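You operate a simulated robot arm through the tools that you are given. There is no shell and no other tool.

Carry out the task below with a simulated robot arm. There is one attempt and no reset: what you move stays moved.

Task
Rub-test the silver sample card under the gold weight: sled across and back.
Fine: card in the pocket of the rub board, weight left on the sled; once across and back is enough. Where these are worked on the way, their far stop is far enough and under half their travel is too little: blue sled.
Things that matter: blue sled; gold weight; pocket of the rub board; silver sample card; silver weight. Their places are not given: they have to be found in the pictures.

The check looks at the end state, three seconds after you hand in, the way a careful person would. Anything else that was tipped, shoved, dropped, spilled or broken makes it a failure.

Robot
A 7-joint arm with a two-finger parallel gripper, fixed in place. Base frame: the origin is at the foot of the arm, x ahead of it, y to its left, z up; the work surface is at about z = 82. Readings come in cm, degrees, newtons and seconds.
With the tool pointing down near the work surface it reaches from about 28 to 64 cm from the base axis. Its first joint turns from -166.0 to 166.0 degrees. Payload 1.57 kg.
The TCP is the grasp point between the finger pads, 3 cm short of the fingertips. In the tool frame z runs along the fingers and y along their closing line. The gripper opens to 8 cm. The fingers are 1.7 cm wide and 1.2 cm thick; the gripper's body (4 by 8.2 cm) begins 8 cm behind the TCP.
Orientation is told as [roll, pitch, yaw] about the base's x, y, z axes, in that order, counted from this pose: with the fingers straight down and closing along the base's y, the tool's x points along the base's -x, its y along +y and its z along -z.

Tools
- The arm moves only by the tool drive_tool. Its argument "series" is a list of rows, each an object of numbers (a shift or turn left out is 0, a gripper value left out holds the last): "x", "y", "z": the shift along the tool's x, y, z in cm; "wx", "wy", "wz": the turn, a rotation vector about the tool's x, y, z in degrees. In form: [{"x": .., "y": .., "z": .., "wx": .., "wy": .., "wz": ..}, ...]. A call has 1 to 20 rows; each row is the pose to reach, as a shift and turn from the pose commanded when the call began, along the tool's axes at that moment. "fingers" is the finger opening in cm, from 0 to 8, set as the call begins (left out, the last holds). Rows are played at 5 a second. More than 5 cm and 8.6 degrees between two rows, or a gripper value outside its range, and nothing of the call is played. Where a pose cannot be reached the arm comes as near as it can. A force on the tool above 40 N (or 10 N above the force at the start of the call, whichever is more), or a blocked arm, ends the call early, and 0.2 s more pass. The fingers move at their own pace (about 7.2 cm/s each) and stop on an object; they squeeze with about 37 N. The grip force told is the motor's: it shows also when the fingers shut on nothing. Time passes only in rows, and 0.2 s behind the last, so rows that repeat a pose let the fingers close. The reply holds the time, the measured pose of the TCP, the force on the tool along the base axes, the opening and the grip force, in the units named above and with some noise, with the torque about the TCP (base axes, N m) and any sound that the robot's microphone picked up.
- Cameras (640 x 400 px; columns grow to the right, rows downward): "scene" is fixed at [40, 64.92, 140.13]; the picture's right is [-0.98, -0.18, 0.00], its down [-0.08, 0.46, -0.88] and it looks along [0.16, -0.87, -0.47] (base axes); focal length 367 px, centre (320, 200). "wrist" rides on the gripper at [7.2, -0.7, -12.2] in the tool frame; the picture's right is [0.09, 1.00, 0.00], its down [-0.84, 0.08, -0.54] and it looks along [-0.54, 0.05, 0.84] (tool axes); focal length 238 px, centre (320, 200).
- grab_frame(camera): a new picture of that camera. It takes no simulated time.
- lift_body(by): slides the trunk up (or, below 0, down) by that many cm; the arm rides with it, the base frame stays. It gives what a move gives, with no picture.
- point_at(camera, pixels): for up to 12 pixels [column, row] of the newest picture of that camera ("zoom" is the newest enlarged one), the place [x, y, z] in the base frame of the surface seen there, good to about 0.3 cm. It takes no simulated time.
- zoom(camera, box): a new picture of the part [left, top, right, bottom] of that camera's present view, enlarged. It takes no simulated time.
- sign_off(): hands the job in; it is judged then, once.

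Open the gripper and draw the arm clear of the work before you hand the job in, unless the task says otherwise.

The tools are called after "Emit:" as a command line: name --argument value ..., lists and objects as JSON in quotes. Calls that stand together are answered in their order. drive_tool: Moves the arm, as the interface text tells. Its arguments: {"type":"object","properties":{"series":{"type":"array","items":{"type":"object","properties":{"x":{"type":"number"},"y":{"type":"number"},"z":{"type":"number"},"wx":{"type":"number"},"wy":{"type":"number"},"wz":{"type":"number"}}}},"fingers":{"type":"number"}},"required":["series"]} The other tools are called the same way: lift_body (by) slides the trunk up or down; grab_frame (camera) takes a picture; point_at (camera, pixels) gives the place of the surface under pixels of a picture; zoom (camera, box) takes an enlarged picture of a part of a camera's view; sign_off () hands the job in.

At the start:

```text
t: 0.0
ee_pos: [44.03, -22.68, 113.92]
ee_rot: [0.1, 0.0, 0.0]
contact_force: [0.7, 0.2, -0.7]
ft_torque: [-0.01, 0.02, 0.03]
grip_width: 7.99
grasp_force: 0.1
trunk travel left (down, up): [-57.5, 41.5]
```

scene: 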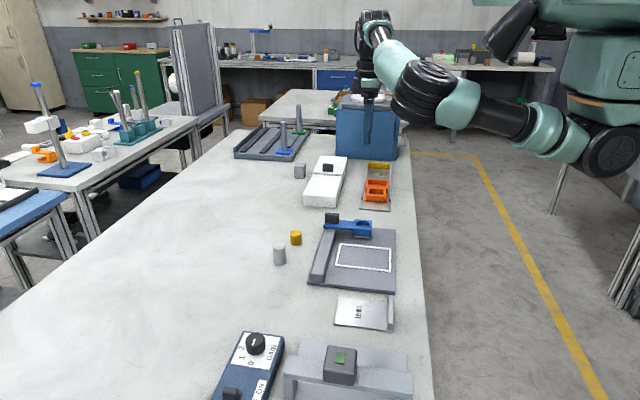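
wrist: 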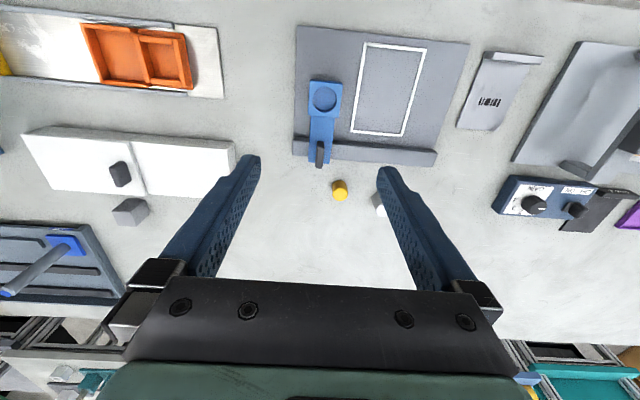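

The scene shows the rub board around (355,258), the blue sled at (348,226), the gold weight at (296,238), the silver weight at (279,253), and the card at (362,312). I'll zoom on these for detail.

Emit:
zoom --camera "scene" --box '[260, 200, 420, 340]'

Emit:
zoom --camera "wrist" --box '[280, 10, 560, 220]'

```text
2.86 times, centred on (340, 270) of scene
```

zoom: 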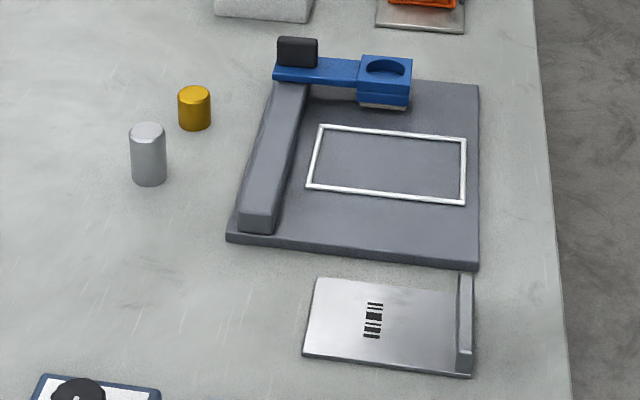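

```text
1.90 times, centred on (420, 115) of wrist
```

zoom: 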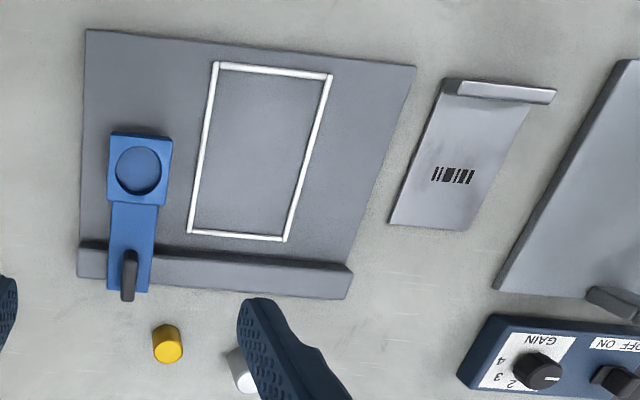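

The zoomed views show the card with a raised lip at one end, the white pocket frame, and the sled with a handle on the rail. I'll measure places on these.

Emit:
zoom --camera "scene" --box '[260, 200, 420, 340]'

Emit:
point_at --camera "zoom" --pixels '[[320, 128], [465, 138], [462, 202], [308, 186], [385, 165], [316, 280], [304, 354], [468, 374], [466, 280], [464, 325], [464, 276], [464, 360]]'

Emit:
point_at --camera "zoom" --pixels '[[297, 42], [297, 60], [385, 66], [360, 60], [410, 62], [408, 85], [320, 68], [194, 92], [194, 125], [148, 130], [148, 180], [280, 75]]'

Emit:
point_at --camera "zoom" --pixels '[[280, 150], [262, 208], [244, 210], [275, 212], [228, 232], [478, 262], [478, 88], [290, 90], [305, 90], [258, 225], [440, 110], [355, 330]]'

```text
2.86 times, centred on (340, 270) of scene
```

zoom: 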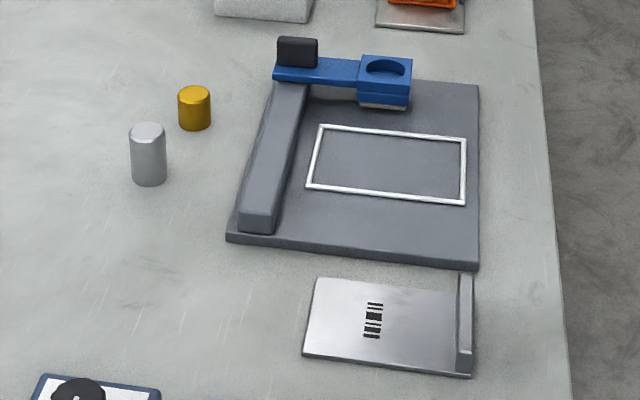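

```text
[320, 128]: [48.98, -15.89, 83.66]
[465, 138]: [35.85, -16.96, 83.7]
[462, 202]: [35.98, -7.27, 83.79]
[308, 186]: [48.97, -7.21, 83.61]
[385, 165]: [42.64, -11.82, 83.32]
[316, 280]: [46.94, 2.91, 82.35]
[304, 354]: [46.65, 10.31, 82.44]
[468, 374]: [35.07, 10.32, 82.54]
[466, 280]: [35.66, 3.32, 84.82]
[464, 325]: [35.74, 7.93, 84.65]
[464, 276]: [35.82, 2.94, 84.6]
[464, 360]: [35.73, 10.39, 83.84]
```

```text
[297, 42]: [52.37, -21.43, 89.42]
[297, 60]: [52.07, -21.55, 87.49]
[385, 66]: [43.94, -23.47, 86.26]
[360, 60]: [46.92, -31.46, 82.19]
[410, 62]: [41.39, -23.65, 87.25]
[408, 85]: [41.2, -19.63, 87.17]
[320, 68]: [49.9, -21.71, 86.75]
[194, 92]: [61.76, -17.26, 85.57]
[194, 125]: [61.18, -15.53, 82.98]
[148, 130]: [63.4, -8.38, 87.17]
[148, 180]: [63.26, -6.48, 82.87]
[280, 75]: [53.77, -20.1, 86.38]
```

```text
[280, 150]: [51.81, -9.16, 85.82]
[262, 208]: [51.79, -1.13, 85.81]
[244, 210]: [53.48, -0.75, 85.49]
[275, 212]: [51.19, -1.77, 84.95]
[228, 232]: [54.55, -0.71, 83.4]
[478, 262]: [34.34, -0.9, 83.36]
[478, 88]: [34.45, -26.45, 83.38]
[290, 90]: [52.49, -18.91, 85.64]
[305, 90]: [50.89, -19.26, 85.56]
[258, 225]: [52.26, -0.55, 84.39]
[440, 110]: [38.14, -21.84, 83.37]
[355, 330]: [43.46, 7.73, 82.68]
```

I'll cross-check card, sled, and weights from the wrist camera with a tight zoom, since these positions set the grasps.

Emit:
zoom --camera "wrist" --box '[440, 35, 560, 140]'

Emit:
point_at --camera "wrist" --pixels '[[484, 60], [459, 125], [492, 130], [525, 68], [490, 55], [512, 58], [540, 62], [325, 95], [340, 190], [320, 150], [379, 205], [340, 90]]'

```text
3.81 times, centred on (500, 88) of wrist
```

zoom: 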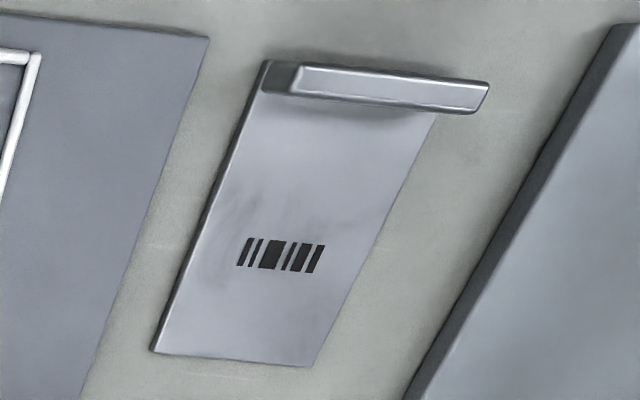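

```text
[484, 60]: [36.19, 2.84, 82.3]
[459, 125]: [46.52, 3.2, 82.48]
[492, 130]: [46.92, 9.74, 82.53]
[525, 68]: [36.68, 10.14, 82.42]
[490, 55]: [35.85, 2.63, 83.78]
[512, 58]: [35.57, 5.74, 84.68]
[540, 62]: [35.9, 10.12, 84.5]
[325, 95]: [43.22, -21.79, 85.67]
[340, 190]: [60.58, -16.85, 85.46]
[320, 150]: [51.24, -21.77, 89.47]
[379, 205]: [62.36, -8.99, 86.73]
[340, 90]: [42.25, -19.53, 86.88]
```

Card spans x≈35.2–46.9, y≈2.9–10.2, lip centre about (35.7, 6.6) with top z≈84.7. I'll travel above the lip, turning the tool -90° about its axis so the fingers close along x.

Emit:
drive_tool --series '[{"x": 0.7, "y": 2.44, "z": 1.17, "wz": -7.5}, {"x": 1.4, "y": 4.88, "z": 2.33, "wz": -15}, {"x": 2.1, "y": 7.33, "z": 3.5, "wz": -22.5}, {"x": 2.8, "y": 9.77, "z": 4.67, "wz": -30}, {"x": 3.5, "y": 12.2, "z": 5.83, "wz": -37.5}, {"x": 4.2, "y": 14.65, "z": 7, "wz": -45}, {"x": 4.9, "y": 17.1, "z": 8.17, "wz": -52.5}, {"x": 5.6, "y": 19.5, "z": 9.33, "wz": -60}, {"x": 6.3, "y": 22, "z": 10.5, "wz": -67.5}, {"x": 7, "y": 24.4, "z": 11.67, "wz": -75}, {"x": 7.7, "y": 26.86, "z": 12.83, "wz": -82.5}, {"x": 8.33, "y": 29.3, "z": 14, "wz": -90}, {"x": 8.33, "y": 29.3, "z": 14, "wz": -90}]' --fingers 5

```text
t: 2.8
ee_pos: [35.77, 6.7, 100.19]
ee_rot: [0.0, -0.1, 90.1]
contact_force: [-0.4, 0.2, 1.0]
ft_torque: [0.0, -0.01, -0.03]
grip_width: 5.0
grasp_force: 0.0
trunk travel left (down, up): [-57.5, 41.5]
```

The tool is above the lip at (35.8, 6.7, 100.2) with yaw 90. I'll look with both cameras before descending.

Emit:
grab_frame --camera "wrist"

Emit:
grab_frame --camera "scene"

```text
taken
```

wrist: 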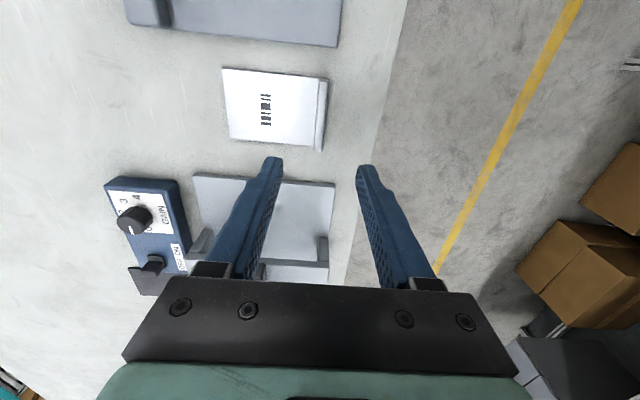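

```text
taken
```

scene: 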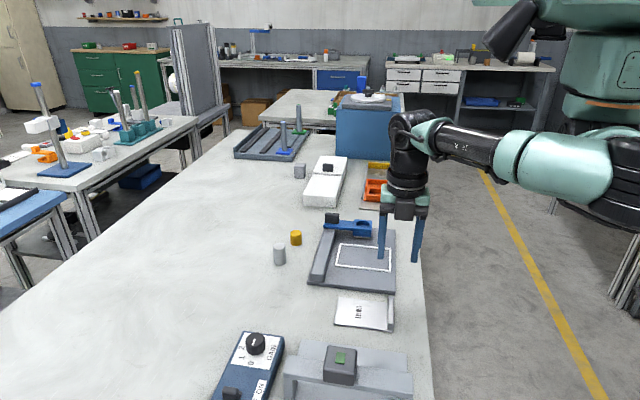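

The wrist picture shows the card at (272,105) with its lip at (322,115). I'll measure the lip ends and card corners from here.

Emit:
zoom --camera "wrist" --box '[210, 55, 350, 160]'

Emit:
point_at --camera "wrist" --pixels '[[224, 70], [231, 137], [318, 80], [313, 145], [326, 82], [321, 148], [323, 115], [326, 100], [319, 115], [322, 90], [319, 140], [300, 110]]'

```text
3.81 times, centred on (280, 108) of wrist
```

zoom: 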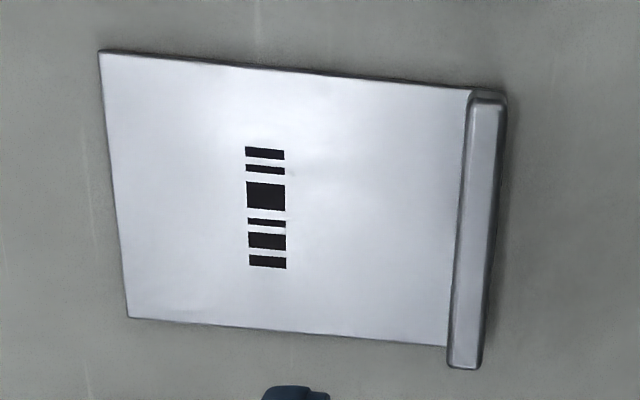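

```text
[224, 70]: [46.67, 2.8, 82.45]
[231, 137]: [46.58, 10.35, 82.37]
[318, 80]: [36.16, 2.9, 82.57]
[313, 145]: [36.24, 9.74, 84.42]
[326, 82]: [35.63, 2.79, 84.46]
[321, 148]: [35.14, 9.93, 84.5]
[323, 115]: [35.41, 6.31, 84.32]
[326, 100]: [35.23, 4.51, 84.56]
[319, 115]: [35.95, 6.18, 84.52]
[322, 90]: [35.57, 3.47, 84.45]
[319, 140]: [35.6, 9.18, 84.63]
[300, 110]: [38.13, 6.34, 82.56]
```

Lip is x 35.1–36.2, y 2.8–10.1, top z≈84.5; card well aligned with base axes. Now I'll measure the pocket frame precisely with a tight scene zoom.

Emit:
zoom --camera "scene" --box '[325, 235, 405, 285]'

Emit:
zoom --camera "scene" --box '[310, 205, 390, 260]'

```text
8.00 times, centred on (365, 260) of scene
```

zoom: 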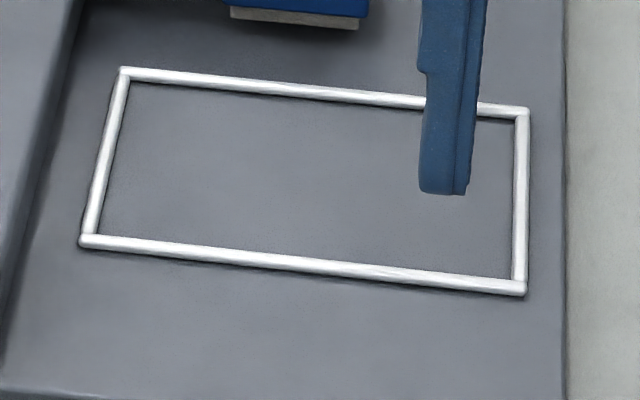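

```text
7.27 times, centred on (350, 232) of scene
```

zoom: 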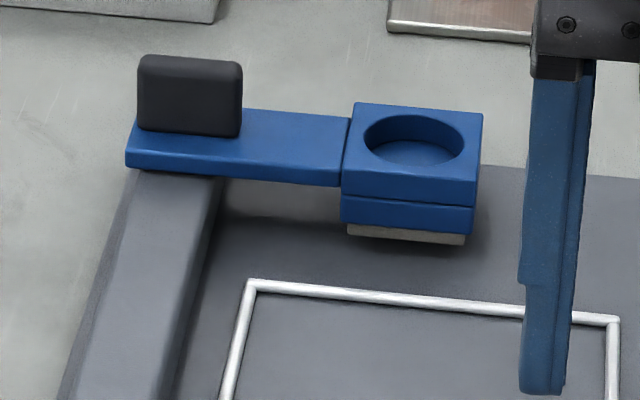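

The sled head has a round socket at zoom (414,138) and a felt pad under it; the handle is at (190,95). I'll measure the sled here, then re-zoom for the pocket.

Emit:
point_at --camera "zoom" --pixels '[[414, 150], [364, 140], [464, 140], [414, 118], [414, 165], [355, 105], [482, 115], [475, 175], [345, 165], [190, 58], [190, 128], [240, 70]]'

Emit:
point_at --camera "zoom" --pixels '[[142, 60], [142, 128], [238, 130], [405, 238], [350, 228], [465, 242], [470, 220], [235, 180], [130, 160], [340, 180], [350, 120], [360, 190]]'

Emit:
zoom --camera "scene" --box '[325, 235, 405, 285]'

Emit:
point_at --camera "zoom" --pixels '[[124, 70], [524, 110], [520, 288], [84, 240], [107, 155], [521, 200], [300, 260], [270, 85], [118, 155], [510, 200], [300, 250], [270, 96]]'

```text
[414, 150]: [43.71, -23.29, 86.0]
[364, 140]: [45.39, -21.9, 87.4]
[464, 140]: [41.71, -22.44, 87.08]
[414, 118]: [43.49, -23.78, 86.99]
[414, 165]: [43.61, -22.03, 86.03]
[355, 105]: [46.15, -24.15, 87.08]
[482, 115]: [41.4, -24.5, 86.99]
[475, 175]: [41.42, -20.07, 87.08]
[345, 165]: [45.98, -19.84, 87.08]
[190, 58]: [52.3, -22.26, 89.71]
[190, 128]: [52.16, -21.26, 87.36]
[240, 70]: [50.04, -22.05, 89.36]
```

```text
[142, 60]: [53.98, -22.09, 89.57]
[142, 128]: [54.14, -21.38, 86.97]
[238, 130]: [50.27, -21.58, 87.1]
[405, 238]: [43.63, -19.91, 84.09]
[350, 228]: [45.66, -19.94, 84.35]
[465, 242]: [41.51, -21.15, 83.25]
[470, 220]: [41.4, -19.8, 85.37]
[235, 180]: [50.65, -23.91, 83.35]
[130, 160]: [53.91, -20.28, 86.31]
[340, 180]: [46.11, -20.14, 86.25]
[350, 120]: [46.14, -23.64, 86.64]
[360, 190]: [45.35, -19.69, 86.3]
```

```text
8.00 times, centred on (365, 260) of scene
```

zoom: 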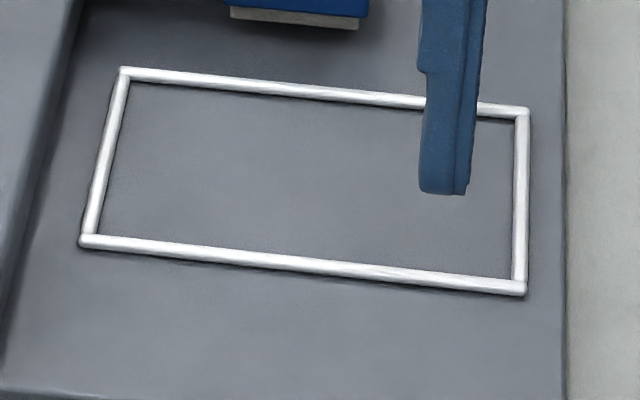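

```text
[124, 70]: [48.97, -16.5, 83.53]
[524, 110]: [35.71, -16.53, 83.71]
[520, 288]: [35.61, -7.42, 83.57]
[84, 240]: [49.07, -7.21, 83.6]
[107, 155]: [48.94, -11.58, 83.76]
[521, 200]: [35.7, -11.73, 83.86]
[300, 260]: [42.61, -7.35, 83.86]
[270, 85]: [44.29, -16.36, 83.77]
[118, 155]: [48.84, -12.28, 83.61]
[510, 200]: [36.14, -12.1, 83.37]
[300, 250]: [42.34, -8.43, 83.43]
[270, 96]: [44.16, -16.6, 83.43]
```

Pocket frame centre lines run x 35.7–49.0, y -16.45 to -7.35 (centre 42.35, -11.9), so the card fits with about 0.6 cm slack. Now I descend partway over the lip with the fingers at 4 cm.

Emit:
drive_tool --series '[{"z": 3}, {"z": 6}, {"z": 9}, {"z": 11}, {"z": 11}]' --fingers 4

Emit:
zoom --camera "scene" --box '[320, 230, 440, 340]'

```text
t: 4.0
ee_pos: [35.72, 6.66, 88.96]
ee_rot: [0.0, -0.1, 90.0]
contact_force: [-0.3, 0.6, 0.2]
ft_torque: [-0.02, -0.01, -0.06]
grip_width: 4.02
grasp_force: 0.1
trunk travel left (down, up): [-57.5, 41.5]
```

```text
3.64 times, centred on (380, 285) of scene
```

zoom: 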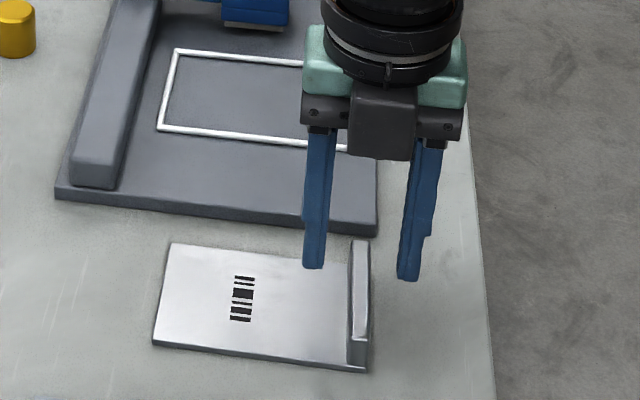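

Fingers straddle the lip (zoom 312 and 408 around 360). I descend 2.9 cm more so the tips sit about 0.6 cm above the card, then close.

Emit:
drive_tool --series '[{"z": 1.2}, {"z": 2.2}, {"z": 2.9}, {"z": 2.9}]' --fingers 4

Emit:
zoom --camera "scene" --box '[320, 250, 440, 340]'

```text
t: 5.0
ee_pos: [35.64, 6.67, 85.95]
ee_rot: [0.0, -0.1, 89.9]
contact_force: [0.4, -0.5, -0.7]
ft_torque: [-0.01, 0.01, 0.01]
grip_width: 3.99
grasp_force: 0.1
trunk travel left (down, up): [-57.5, 41.5]
```

```text
4.44 times, centred on (380, 295) of scene
```

zoom: 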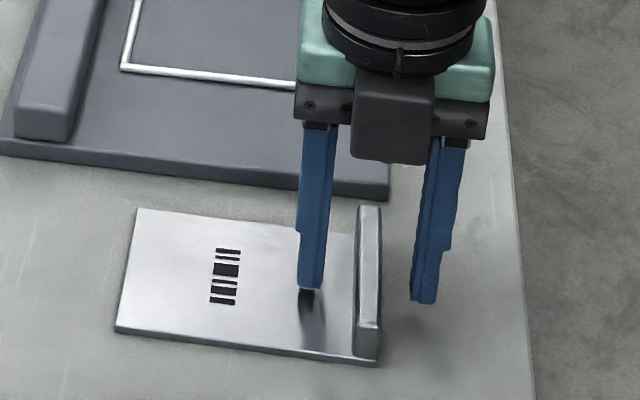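

The tips are just above the card on either side of the lip at TCP z≈85.95 with no contact force. I close the fingers on the lip.

Emit:
drive_tool --series '[{"z": 0}, {"z": 0}, {"z": 0}, {"z": 0}, {"z": 0}]' --fingers 0

Emit:
zoom --camera "scene" --box '[320, 250, 440, 340]'

```text
t: 6.2
ee_pos: [35.59, 6.59, 85.99]
ee_rot: [0.0, 0.1, 90.0]
contact_force: [-0.4, -0.4, 0.6]
ft_torque: [-0.03, -0.02, -0.01]
grip_width: 1.13
grasp_force: 28.7
trunk travel left (down, up): [-57.5, 41.5]
```

```text
4.44 times, centred on (380, 295) of scene
```

zoom: 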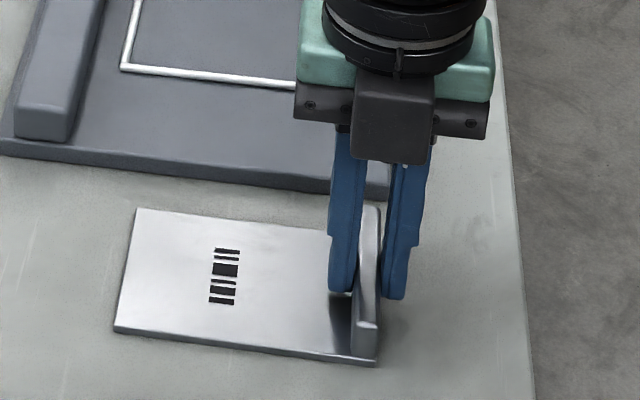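

The lip is held at 1.13 cm width. I lift 8 cm and check that the card hangs level.

Emit:
drive_tool --series '[{"z": -1}, {"z": -3}, {"z": -5.5}, {"z": -8}, {"z": -8}]' --fingers 0

Emit:
zoom --camera "scene" --box '[300, 200, 440, 320]'

```text
t: 7.4
ee_pos: [35.64, 6.53, 94.37]
ee_rot: [-0.1, 0.1, 90.0]
contact_force: [-0.1, 0.1, -1.4]
ft_torque: [-0.03, 0.07, 0.02]
grip_width: 1.12
grasp_force: 28.8
trunk travel left (down, up): [-57.5, 41.5]
```

```text
3.33 times, centred on (370, 260) of scene
```

zoom: 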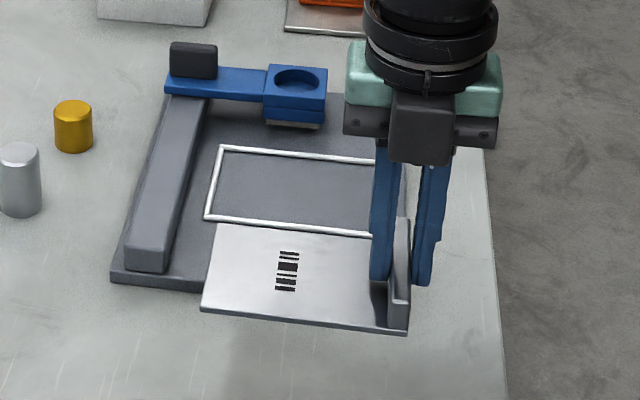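

The card is up and held. I'll measure its corners in-hand to set the exact offset from TCP.

Emit:
point_at --camera "zoom" --pixels '[[217, 228], [203, 305], [404, 330], [250, 300], [300, 250], [360, 310], [230, 250], [400, 222], [402, 296], [240, 235], [350, 240], [220, 305]]'

```text
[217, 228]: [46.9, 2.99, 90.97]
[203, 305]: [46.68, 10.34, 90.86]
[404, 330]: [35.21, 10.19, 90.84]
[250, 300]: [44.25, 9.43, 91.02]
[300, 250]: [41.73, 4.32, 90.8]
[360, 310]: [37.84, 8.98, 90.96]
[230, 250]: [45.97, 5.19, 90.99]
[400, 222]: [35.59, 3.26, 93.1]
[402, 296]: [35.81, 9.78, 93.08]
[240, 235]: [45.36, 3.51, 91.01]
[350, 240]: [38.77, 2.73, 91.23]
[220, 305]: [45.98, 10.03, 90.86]
```

Card is level, x 35.1–46.75, y 2.9–10.25 for TCP (35.64, 6.55). To centre it on (42.35, -11.9) I move base Δ(+1.42, -18.47) at this height.

Emit:
drive_tool --series '[{"x": 2.5, "y": -0.2}, {"x": 5.5, "y": -0.5}, {"x": 8.5, "y": -0.7}, {"x": 11.5, "y": -1}, {"x": 14.5, "y": -1.2}, {"x": 17, "y": -1.42}, {"x": 18.47, "y": -1.42}, {"x": 18.47, "y": -1.42}, {"x": 18.47, "y": -1.42}]' --fingers 0

Emit:
zoom --camera "scene" --box '[300, 180, 440, 300]'

```text
t: 9.4
ee_pos: [37.17, -11.77, 94.09]
ee_rot: [0.0, 0.0, 90.0]
contact_force: [-0.3, 0.2, -2.0]
ft_torque: [-0.03, 0.07, 0.01]
grip_width: 1.12
grasp_force: 29.1
trunk travel left (down, up): [-57.5, 41.5]
```

```text
3.33 times, centred on (370, 240) of scene
```

zoom: 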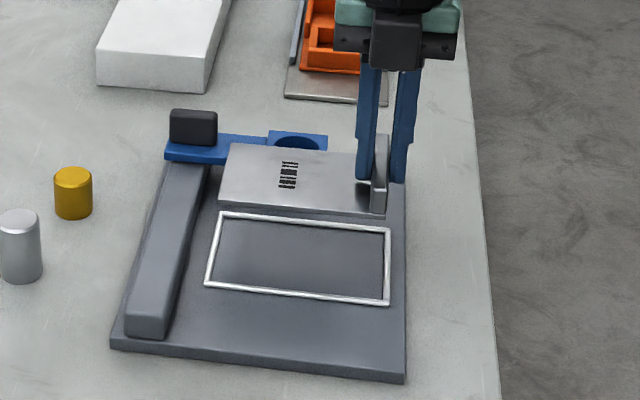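

Emit:
point_at --camera "zoom" --pixels '[[231, 146], [220, 202], [382, 213], [235, 200], [300, 206], [228, 170], [386, 140], [382, 180], [218, 214], [388, 230], [386, 302], [207, 285]]'

```text
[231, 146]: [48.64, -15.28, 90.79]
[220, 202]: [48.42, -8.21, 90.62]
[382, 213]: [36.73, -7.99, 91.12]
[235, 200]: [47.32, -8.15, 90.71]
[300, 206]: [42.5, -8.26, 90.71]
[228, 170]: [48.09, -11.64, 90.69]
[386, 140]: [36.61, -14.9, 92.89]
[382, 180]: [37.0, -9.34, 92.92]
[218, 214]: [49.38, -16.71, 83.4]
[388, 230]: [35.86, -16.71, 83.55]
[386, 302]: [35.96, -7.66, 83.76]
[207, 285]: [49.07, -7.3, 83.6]
```

The carried card is at x 36.6–48.5, y -15.3 to -8.1, slightly off centre by about 0.15 cm in each axis. I correct this while descending 6.0 cm to just above the pocket.

Emit:
drive_tool --series '[{"x": 0.13, "y": 0.13, "z": 2}, {"x": 0.13, "y": 0.13, "z": 4}, {"x": 0.13, "y": 0.13, "z": 5.3}, {"x": 0.13, "y": 0.13, "z": 6.0}, {"x": 0.13, "y": 0.13, "z": 6.0}]' --fingers 0

Emit:
zoom --camera "scene" --box '[320, 215, 420, 295]'

```text
t: 10.6
ee_pos: [36.9, -11.96, 88.18]
ee_rot: [0.0, 0.1, 90.0]
contact_force: [0.7, 0.5, -2.2]
ft_torque: [0.02, 0.06, -0.01]
grip_width: 1.13
grasp_force: 28.4
trunk travel left (down, up): [-57.5, 41.5]
```

```text
5.00 times, centred on (370, 255) of scene
```

zoom: 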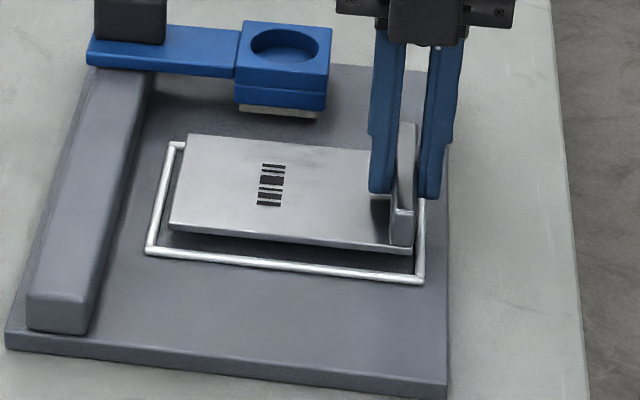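

The card hovers centred over the pocket, about 0.8 cm up. I lower another 0.75 cm slowly and watch the force.

Emit:
drive_tool --series '[{"z": 0.3}, {"z": 0.55}, {"z": 0.75}, {"z": 0.75}]' --fingers 0

Emit:
zoom --camera "scene" --box '[320, 215, 420, 295]'

```text
t: 11.6
ee_pos: [37.03, -12.02, 87.26]
ee_rot: [0.0, 0.0, 90.0]
contact_force: [-0.1, 0.2, -1.7]
ft_torque: [0.0, 0.04, 0.0]
grip_width: 1.13
grasp_force: 28.5
trunk travel left (down, up): [-57.5, 41.5]
```

```text
5.00 times, centred on (370, 255) of scene
```

zoom: 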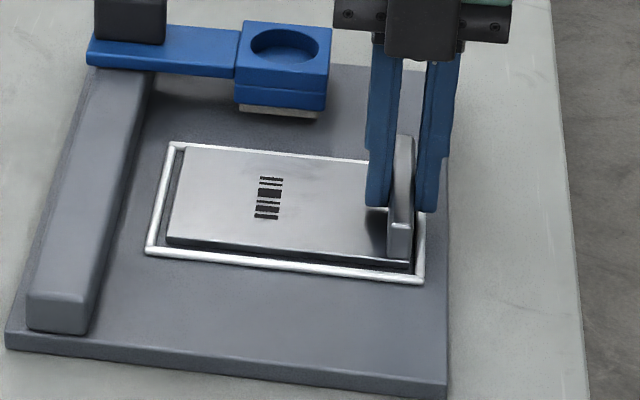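

The card is in the pocket opening but the force still shows its weight (-1.7 N). I lower a further 0.2 cm to seat it.

Emit:
drive_tool --series '[{"z": 0.1}, {"z": 0.2}, {"z": 0.2}]' --fingers 0

Emit:
zoom --camera "scene" --box '[330, 225, 410, 290]'

```text
t: 12.4
ee_pos: [36.98, -12.08, 87.16]
ee_rot: [0.0, 0.0, 90.0]
contact_force: [0.1, 0.4, -1.6]
ft_torque: [0.03, 0.02, 0.01]
grip_width: 1.16
grasp_force: 28.4
trunk travel left (down, up): [-57.5, 41.5]
```

```text
6.15 times, centred on (370, 258) of scene
```

zoom: 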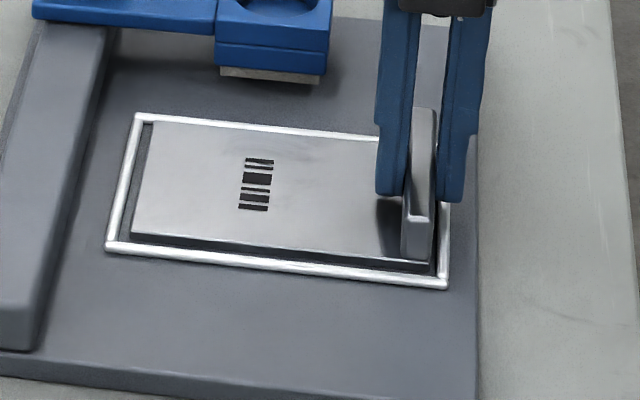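

I check the card's height against the board with surface points, to know how much is left to seat.

Emit:
point_at --camera "zoom" --pixels '[[160, 200], [200, 150], [300, 220], [350, 170], [300, 300], [145, 190], [150, 240], [280, 258], [134, 232], [152, 124], [430, 262], [420, 200]]'

```text
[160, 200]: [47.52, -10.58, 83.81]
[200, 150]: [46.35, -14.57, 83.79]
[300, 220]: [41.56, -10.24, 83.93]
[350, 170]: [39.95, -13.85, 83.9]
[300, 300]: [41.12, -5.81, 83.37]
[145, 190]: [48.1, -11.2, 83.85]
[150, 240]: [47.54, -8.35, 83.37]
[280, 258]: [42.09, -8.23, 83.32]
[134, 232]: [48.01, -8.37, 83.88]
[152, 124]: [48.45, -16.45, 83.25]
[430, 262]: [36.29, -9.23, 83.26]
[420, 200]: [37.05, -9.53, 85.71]
```

Card top is at z≈83.85 over a floor of 83.37, so it is practically seated. I lower 0.1 cm more, then open the fingers.

Emit:
drive_tool --series '[{"z": 0.1}, {"z": 0.1}]' --fingers 0

Emit:
drive_tool --series '[{"z": 0}, {"z": 0}, {"z": 0}]' --fingers 3

Emit:
zoom --camera "scene" --box '[330, 225, 410, 290]'

```text
t: 13.0
ee_pos: [37.03, -12.12, 87.25]
ee_rot: [-0.2, 0.0, 90.1]
contact_force: [2.8, 0.7, 10.4]
ft_torque: [0.2, -0.01, 0.02]
grip_width: 1.17
grasp_force: 29.1
trunk travel left (down, up): [-57.5, 41.5]
```

```text
t: 13.8
ee_pos: [36.84, -12.13, 87.04]
ee_rot: [0.1, 0.0, 90.0]
contact_force: [-0.1, 0.3, -0.2]
ft_torque: [-0.02, -0.04, -0.02]
grip_width: 3.0
grasp_force: 0.1
trunk travel left (down, up): [-57.5, 41.5]
```

```text
6.15 times, centred on (370, 258) of scene
```

zoom: 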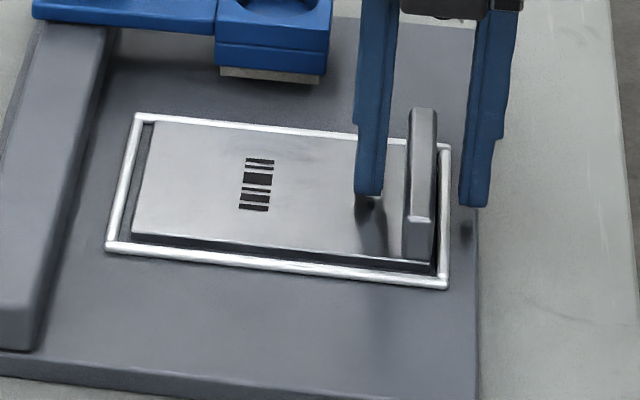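

The card rests in the pocket and the fingers are open with no load. I raise straight up 12 cm, clear of the lip.

Emit:
drive_tool --series '[{"z": -1.5}, {"z": -4}, {"z": -7}, {"z": -10}, {"z": -12}, {"z": -12}]' --fingers 3

Emit:
zoom --camera "scene" --box '[265, 215, 345, 275]'

Emit:
point_at --camera "zoom" --pixels '[[248, 130], [248, 145], [220, 150], [275, 150], [248, 180], [248, 230], [222, 220], [274, 220], [248, 120], [110, 240], [110, 300], [110, 370]]'

```text
t: 15.2
ee_pos: [36.95, -12.22, 99.06]
ee_rot: [0.0, 0.1, 90.0]
contact_force: [1.0, 0.0, -0.3]
ft_torque: [0.0, 0.03, -0.01]
grip_width: 2.99
grasp_force: 0.1
trunk travel left (down, up): [-57.5, 41.5]
```

```text
6.67 times, centred on (305, 245) of scene
```

zoom: 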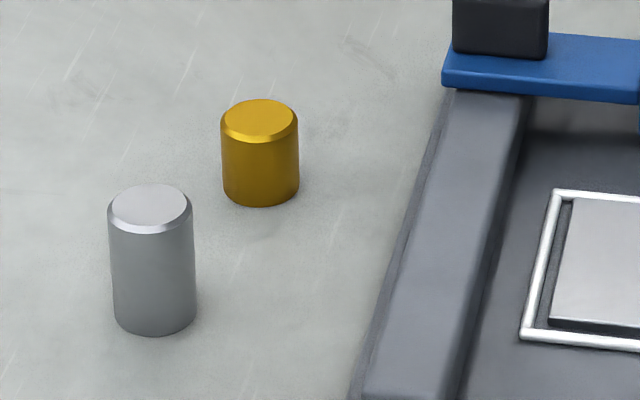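

```text
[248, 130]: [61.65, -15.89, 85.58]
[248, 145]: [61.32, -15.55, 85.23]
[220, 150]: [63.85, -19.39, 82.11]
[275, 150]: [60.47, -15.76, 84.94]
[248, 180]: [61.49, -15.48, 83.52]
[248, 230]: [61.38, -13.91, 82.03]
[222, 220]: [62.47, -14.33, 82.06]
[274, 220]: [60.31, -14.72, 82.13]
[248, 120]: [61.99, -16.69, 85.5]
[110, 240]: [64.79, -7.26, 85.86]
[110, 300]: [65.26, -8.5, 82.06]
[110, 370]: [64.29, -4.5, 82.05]
```

The gold weight's top ellipse is centred near zoom (260,118). I take points around that ellipse and down its side to fix its centre and height.

Emit:
point_at --camera "zoom" --pixels '[[260, 118], [230, 118], [290, 118], [260, 103], [260, 133], [260, 160], [260, 195], [225, 160], [296, 160], [260, 150], [150, 208], [150, 190]]'

```text
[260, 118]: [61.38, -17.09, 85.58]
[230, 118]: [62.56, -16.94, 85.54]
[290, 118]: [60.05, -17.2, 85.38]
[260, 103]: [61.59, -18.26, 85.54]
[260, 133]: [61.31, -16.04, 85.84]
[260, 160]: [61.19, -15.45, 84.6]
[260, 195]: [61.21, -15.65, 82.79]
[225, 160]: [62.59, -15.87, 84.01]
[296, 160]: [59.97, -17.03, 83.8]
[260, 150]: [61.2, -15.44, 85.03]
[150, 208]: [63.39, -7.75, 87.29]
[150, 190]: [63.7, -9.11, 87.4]
```

Gold weight centre ≈ (61.3, -17.0), radius 1.5, top z≈85.55. I move above it at z≈97 while turning back to yaw 0 so the fingers close along y.

Emit:
drive_tool --series '[{"x": 0.4, "y": -2.03, "z": 0.17, "wz": 7.5}, {"x": 0.8, "y": -4.05, "z": 0.33, "wz": 15}, {"x": 1.2, "y": -6.1, "z": 0.5, "wz": 22.5}, {"x": 1.6, "y": -8.1, "z": 0.67, "wz": 30}, {"x": 2, "y": -10.1, "z": 0.83, "wz": 37.5}, {"x": 2.4, "y": -12.15, "z": 1, "wz": 45}, {"x": 2.8, "y": -14.2, "z": 1.17, "wz": 52.5}, {"x": 3.2, "y": -16.2, "z": 1.33, "wz": 60}, {"x": 3.6, "y": -18.2, "z": 1.5, "wz": 67.5}, {"x": 4, "y": -20.25, "z": 1.67, "wz": 75}, {"x": 4.4, "y": -22.3, "z": 1.83, "wz": 82.5}, {"x": 4.8, "y": -24.3, "z": 2, "wz": 90}, {"x": 4.8, "y": -24.3, "z": 2, "wz": 90}]' --fingers 6

Emit:
zoom --camera "scene" --box '[250, 170, 380, 280]'

Emit:
grab_frame --camera "wrist"

```text
t: 18.0
ee_pos: [61.18, -16.95, 97.02]
ee_rot: [0.0, 0.0, -0.1]
contact_force: [-0.3, 0.5, -0.2]
ft_torque: [0.02, 0.0, 0.02]
grip_width: 6.0
grasp_force: 0.0
trunk travel left (down, up): [-57.5, 41.5]
```

```text
3.64 times, centred on (315, 225) of scene
```

zoom: 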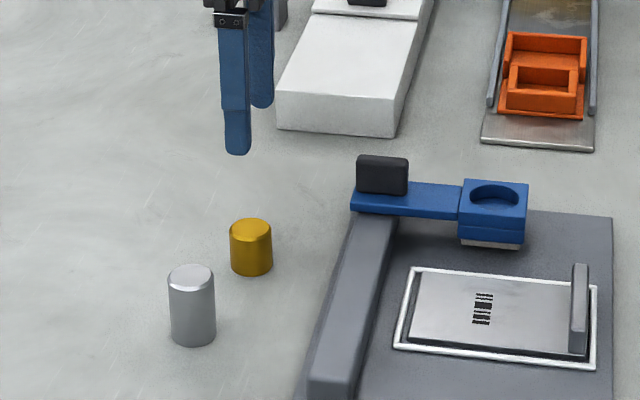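

```text
taken
```

wrist: 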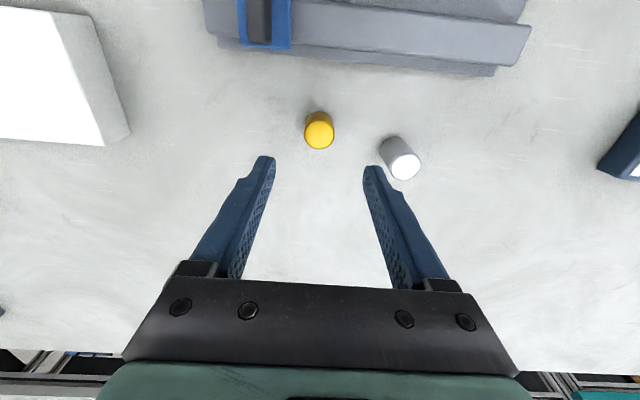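

Reached (61.2, -17.0, 97.0) without strain; the gold weight sits at wrist pixel (319,133). I measure its top centre again from this view.

Emit:
point_at --camera "wrist" --pixels '[[319, 135], [308, 135], [331, 135], [319, 147], [319, 124], [404, 167]]'

```text
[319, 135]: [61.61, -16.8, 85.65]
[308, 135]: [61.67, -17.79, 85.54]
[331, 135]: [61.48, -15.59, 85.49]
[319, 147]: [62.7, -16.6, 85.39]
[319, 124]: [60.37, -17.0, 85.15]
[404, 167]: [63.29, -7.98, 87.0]
```

Estimates agree on about (61.4, -16.9). I descend 7 cm with a +0.15 cm x correction.

Emit:
drive_tool --series '[{"x": -0.1, "z": 2.5}, {"x": -0.15, "z": 5}, {"x": -0.15, "z": 7}, {"x": -0.15, "z": 7}]' --fingers 6

Emit:
zoom --camera "scene" --box '[250, 200, 350, 280]'

Emit:
zoom --camera "wrist" --box '[220, 90, 420, 230]'

```text
t: 19.0
ee_pos: [61.39, -16.9, 90.1]
ee_rot: [-0.1, 0.0, 0.0]
contact_force: [-0.1, 0.0, -0.1]
ft_torque: [0.03, 0.0, 0.01]
grip_width: 6.0
grasp_force: 0.1
trunk travel left (down, up): [-57.5, 41.5]
```

```text
5.00 times, centred on (300, 240) of scene
```

zoom: 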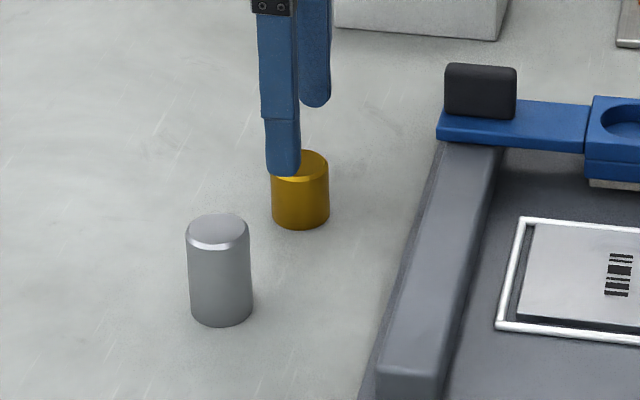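

```text
2.86 times, centred on (320, 160) of wrist
```

zoom: 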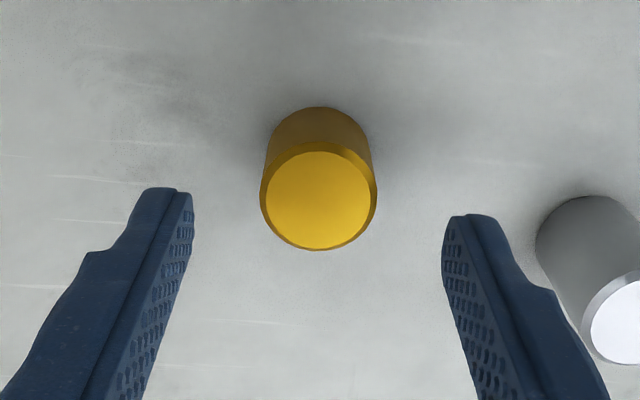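

Centred in y between the fingers. To check x alignment I measure the front finger's face and the weight in the scene zoom.

Emit:
zoom --camera "scene" --box '[285, 205, 335, 250]'

Emit:
point_at --camera "zoom" --pixels '[[150, 150], [180, 150], [215, 150], [180, 190], [250, 180], [225, 230], [180, 230], [270, 230], [225, 280], [300, 210], [240, 150], [200, 260]]'

```text
8.89 times, centred on (310, 228) of scene
```

zoom: 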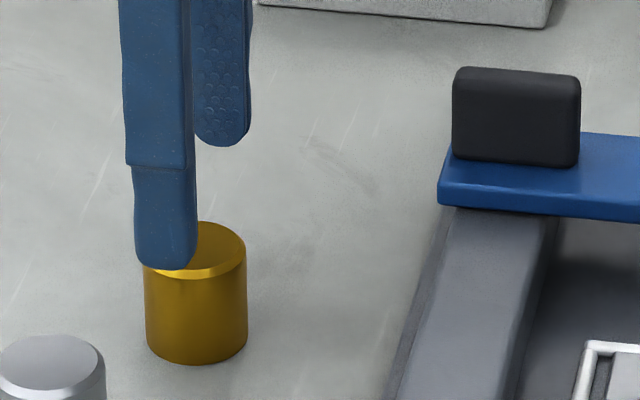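

```text
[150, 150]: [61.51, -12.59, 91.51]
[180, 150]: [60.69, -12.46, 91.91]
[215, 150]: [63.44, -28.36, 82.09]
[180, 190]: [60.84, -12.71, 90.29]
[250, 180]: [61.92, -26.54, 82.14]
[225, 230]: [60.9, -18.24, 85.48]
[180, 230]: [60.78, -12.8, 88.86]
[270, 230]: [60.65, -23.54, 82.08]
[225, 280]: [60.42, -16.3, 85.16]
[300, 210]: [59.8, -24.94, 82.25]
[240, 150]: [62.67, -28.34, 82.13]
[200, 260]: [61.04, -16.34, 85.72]
```

Finger and weight centres agree to about 0.2 cm in x. I descend 3.5 cm so the tips reach z≈83.6, gripping the upper part of the weight.

Emit:
drive_tool --series '[{"x": 0.1, "z": 1.5}, {"x": 0.1, "z": 2.7}, {"x": 0.1, "z": 3.5}, {"x": 0.1, "z": 3.5}]' --fingers 6

Emit:
zoom --camera "scene" --box '[270, 205, 340, 265]'

```text
t: 20.0
ee_pos: [61.31, -16.89, 86.43]
ee_rot: [0.0, 0.1, 0.0]
contact_force: [0.5, -0.5, 0.2]
ft_torque: [0.0, -0.04, 0.03]
grip_width: 6.02
grasp_force: 0.1
trunk travel left (down, up): [-57.5, 41.5]
```

```text
6.67 times, centred on (305, 235) of scene
```

zoom: 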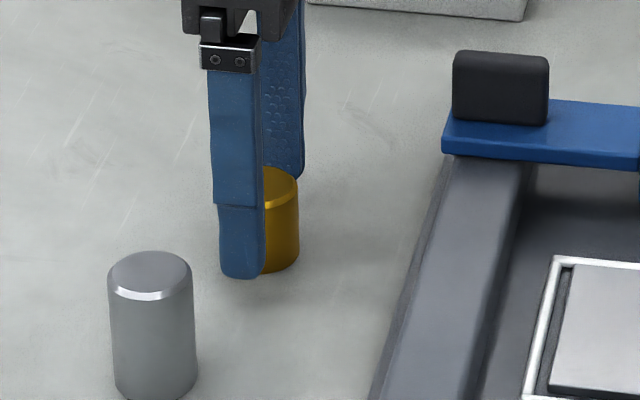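

The finger line matches the weight's centre after allowing for the view angle. I close the fingers on the gold weight.

Emit:
drive_tool --series '[{"z": 0}, {"z": 0}, {"z": 0}, {"z": 0}, {"z": 0}]' --fingers 0

```text
t: 21.2
ee_pos: [61.31, -16.98, 86.52]
ee_rot: [0.0, 0.0, 0.1]
contact_force: [0.5, 0.3, -0.5]
ft_torque: [0.0, 0.0, -0.01]
grip_width: 3.07
grasp_force: 36.8
trunk travel left (down, up): [-57.5, 41.5]
```

The grip reads 3.07 cm at 37 N, so the weight is held. I lift it 10 cm gently.

Emit:
drive_tool --series '[{"z": -1}, {"z": -3}, {"z": -6}, {"z": -8.5}, {"z": -10}, {"z": -10}]' --fingers 0

Emit:
zoom --camera "scene" --box '[250, 170, 390, 280]'

Emit:
zoom --camera "wrist" --box '[220, 90, 420, 230]'

```text
t: 22.6
ee_pos: [61.26, -16.89, 96.7]
ee_rot: [0.1, 0.0, 0.0]
contact_force: [-0.3, 0.1, -2.1]
ft_torque: [-0.02, 0.01, 0.02]
grip_width: 3.08
grasp_force: 36.4
trunk travel left (down, up): [-57.5, 41.5]
```

```text
3.64 times, centred on (320, 225) of scene
```

zoom: 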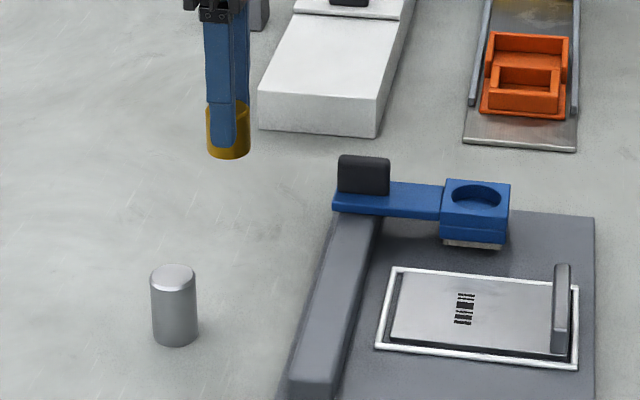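

```text
2.86 times, centred on (320, 160) of wrist
```

zoom: 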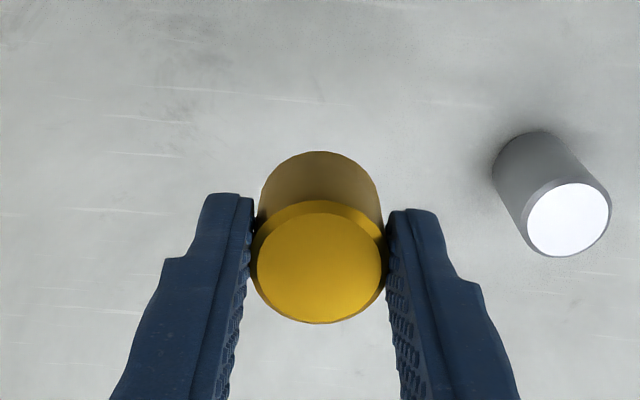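

The weight hangs upright between the pads. I measure its top centre relative to the TCP in the wrist zoom.

Emit:
point_at --camera "zoom" --pixels '[[319, 262], [262, 262], [378, 262], [319, 210], [319, 312], [280, 230], [360, 230], [280, 300], [360, 300]]'

```text
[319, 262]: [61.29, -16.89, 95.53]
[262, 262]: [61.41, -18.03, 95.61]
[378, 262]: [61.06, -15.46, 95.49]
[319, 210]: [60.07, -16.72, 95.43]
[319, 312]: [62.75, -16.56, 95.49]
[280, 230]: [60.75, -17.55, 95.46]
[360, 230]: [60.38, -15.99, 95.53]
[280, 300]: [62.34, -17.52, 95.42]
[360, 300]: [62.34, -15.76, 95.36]
```

The weight's axis coincides with the TCP within 0.15 cm. Now I take a tight zoom on the sled head to pin the socket centre.

Emit:
zoom --camera "scene" --box '[340, 210, 400, 250]'

Emit:
point_at --camera "zoom" --pixels '[[340, 120], [230, 110], [290, 60], [290, 170], [240, 60], [340, 60], [200, 120], [405, 130], [300, 110], [250, 120], [330, 90], [290, 130]]'

```text
10.00 times, centred on (370, 230) of scene
```

zoom: 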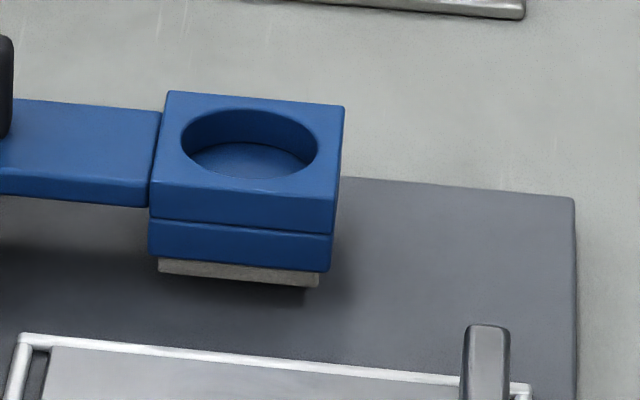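

```text
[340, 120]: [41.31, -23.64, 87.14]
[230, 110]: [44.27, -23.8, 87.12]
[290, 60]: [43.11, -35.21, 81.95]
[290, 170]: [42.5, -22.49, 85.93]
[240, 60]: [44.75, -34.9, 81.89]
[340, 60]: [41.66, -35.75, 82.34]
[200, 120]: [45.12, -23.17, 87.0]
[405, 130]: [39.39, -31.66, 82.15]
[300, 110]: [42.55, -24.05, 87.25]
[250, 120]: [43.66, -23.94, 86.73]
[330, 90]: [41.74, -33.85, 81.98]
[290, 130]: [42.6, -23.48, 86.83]
```

The socket rim spans zoom columns 181–318 and rows 109–179. I sample just outside the rim and the head's top corners.

Emit:
point_at --camera "zoom" --pixels '[[177, 148], [322, 150], [250, 106], [250, 183], [171, 95], [341, 109], [330, 230], [154, 216], [250, 165], [220, 165], [280, 160], [250, 190]]'

```text
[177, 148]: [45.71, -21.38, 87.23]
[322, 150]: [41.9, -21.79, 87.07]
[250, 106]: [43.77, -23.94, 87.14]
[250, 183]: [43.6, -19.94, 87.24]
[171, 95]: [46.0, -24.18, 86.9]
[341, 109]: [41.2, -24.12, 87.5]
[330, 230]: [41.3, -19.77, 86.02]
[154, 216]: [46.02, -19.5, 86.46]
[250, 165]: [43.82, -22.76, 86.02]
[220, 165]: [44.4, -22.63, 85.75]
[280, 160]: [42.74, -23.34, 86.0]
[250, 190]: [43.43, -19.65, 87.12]
```

Socket centre comes out at about (43.75, -22.0), rim z 87.1, floor 86.0, diameter ~3.8. I carry the weight there at z≈97.7, over the handle top of 89.7 with clearance.

Emit:
drive_tool --series '[{"x": 1.5, "y": -0.4, "z": -0.5}, {"x": 4, "y": -1.2, "z": -1}, {"x": 7, "y": -2, "z": -1}, {"x": 10, "y": -2.9, "z": -1}, {"x": 13, "y": -3.8, "z": -1}, {"x": 15.5, "y": -4.5, "z": -1}, {"x": 17, "y": -5, "z": -1}, {"x": 17.5, "y": -5.1, "z": -1}, {"x": 17.5, "y": -5.1, "z": -1}]' --fingers 0

Emit:
zoom --camera "scene" --box '[320, 170, 400, 250]'

Emit:
zoom --camera "wrist" --box '[200, 60, 440, 240]'

```text
t: 24.6
ee_pos: [43.96, -21.9, 97.65]
ee_rot: [0.1, 0.0, 0.0]
contact_force: [-0.2, 0.1, -2.2]
ft_torque: [0.05, 0.01, 0.0]
grip_width: 3.08
grasp_force: 37.4
trunk travel left (down, up): [-57.5, 41.5]
```

```text
5.00 times, centred on (360, 210) of scene
```

zoom: 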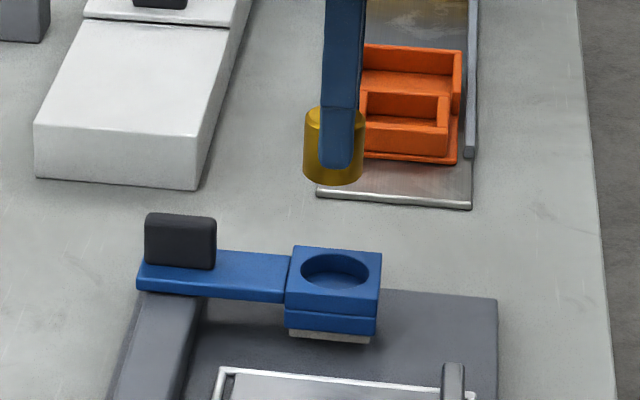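

```text
2.22 times, centred on (320, 150) of wrist
```

zoom: 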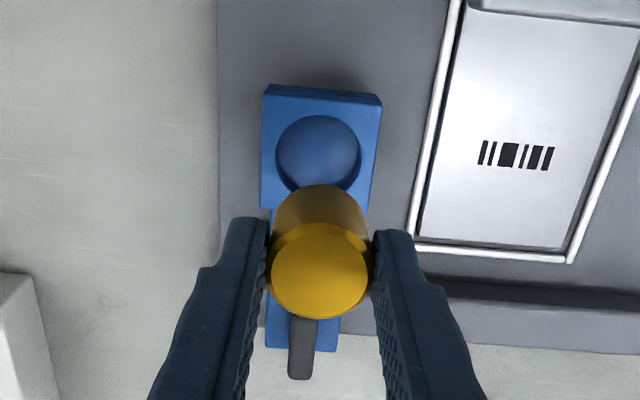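

In the wrist zoom the socket rim spans (277..361) and the head corners are visible; the weight hangs in front. I measure the rim and head edges from here to confirm centre.

Emit:
point_at --camera "zoom" --pixels '[[273, 155], [365, 158], [319, 110], [268, 100], [378, 108], [372, 200], [264, 200], [319, 150], [290, 140], [350, 140], [320, 270], [302, 345]]'

```text
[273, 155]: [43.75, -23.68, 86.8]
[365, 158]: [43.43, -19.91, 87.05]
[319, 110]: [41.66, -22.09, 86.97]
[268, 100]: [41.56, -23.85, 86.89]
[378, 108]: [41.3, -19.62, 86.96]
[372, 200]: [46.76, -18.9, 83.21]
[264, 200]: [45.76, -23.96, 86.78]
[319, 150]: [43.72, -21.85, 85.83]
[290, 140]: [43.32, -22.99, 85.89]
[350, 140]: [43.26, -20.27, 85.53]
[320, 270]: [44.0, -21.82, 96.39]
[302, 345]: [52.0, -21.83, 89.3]
```

Both cameras put the socket centre near (43.7, -21.88), and the weight is at about (43.95, -21.85). I shift -0.2 cm in x and descend 5 cm to hold the weight just above the socket.

Emit:
drive_tool --series '[{"x": 0.2, "z": 1.5}, {"x": 0.2, "z": 3}, {"x": 0.2, "z": 4.3}, {"x": 0.2, "z": 5}, {"x": 0.2, "z": 5}]' --fingers 0

Emit:
zoom --camera "wrist" --box '[220, 80, 420, 230]'

Emit:
zoom --camera "scene" --box '[335, 200, 395, 245]'

```text
t: 25.8
ee_pos: [43.6, -21.93, 92.62]
ee_rot: [0.0, 0.0, -0.1]
contact_force: [0.3, 0.0, -1.6]
ft_torque: [-0.01, 0.0, -0.02]
grip_width: 3.11
grasp_force: 37.2
trunk travel left (down, up): [-57.5, 41.5]
```

```text
2.67 times, centred on (320, 155) of wrist
```

zoom: 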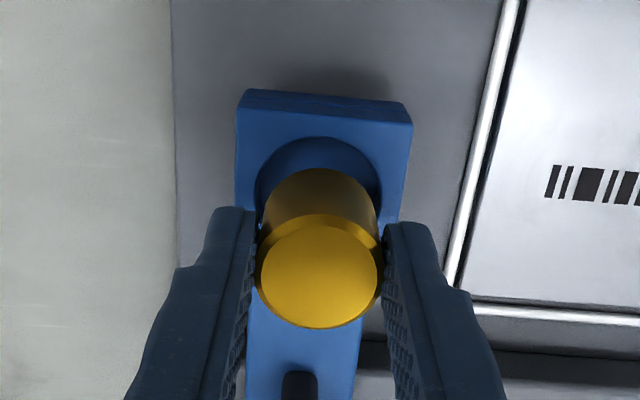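

```text
8.89 times, centred on (365, 222) of scene
```

zoom: 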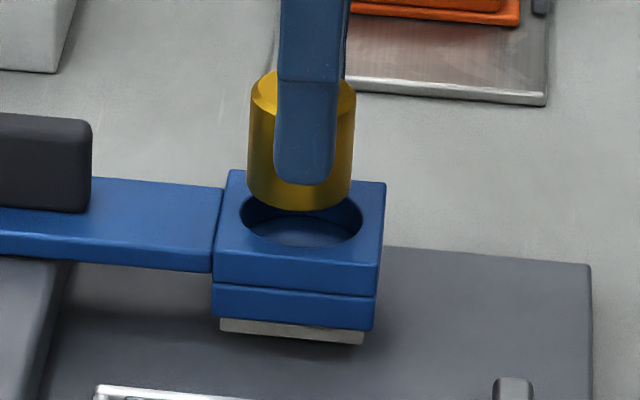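

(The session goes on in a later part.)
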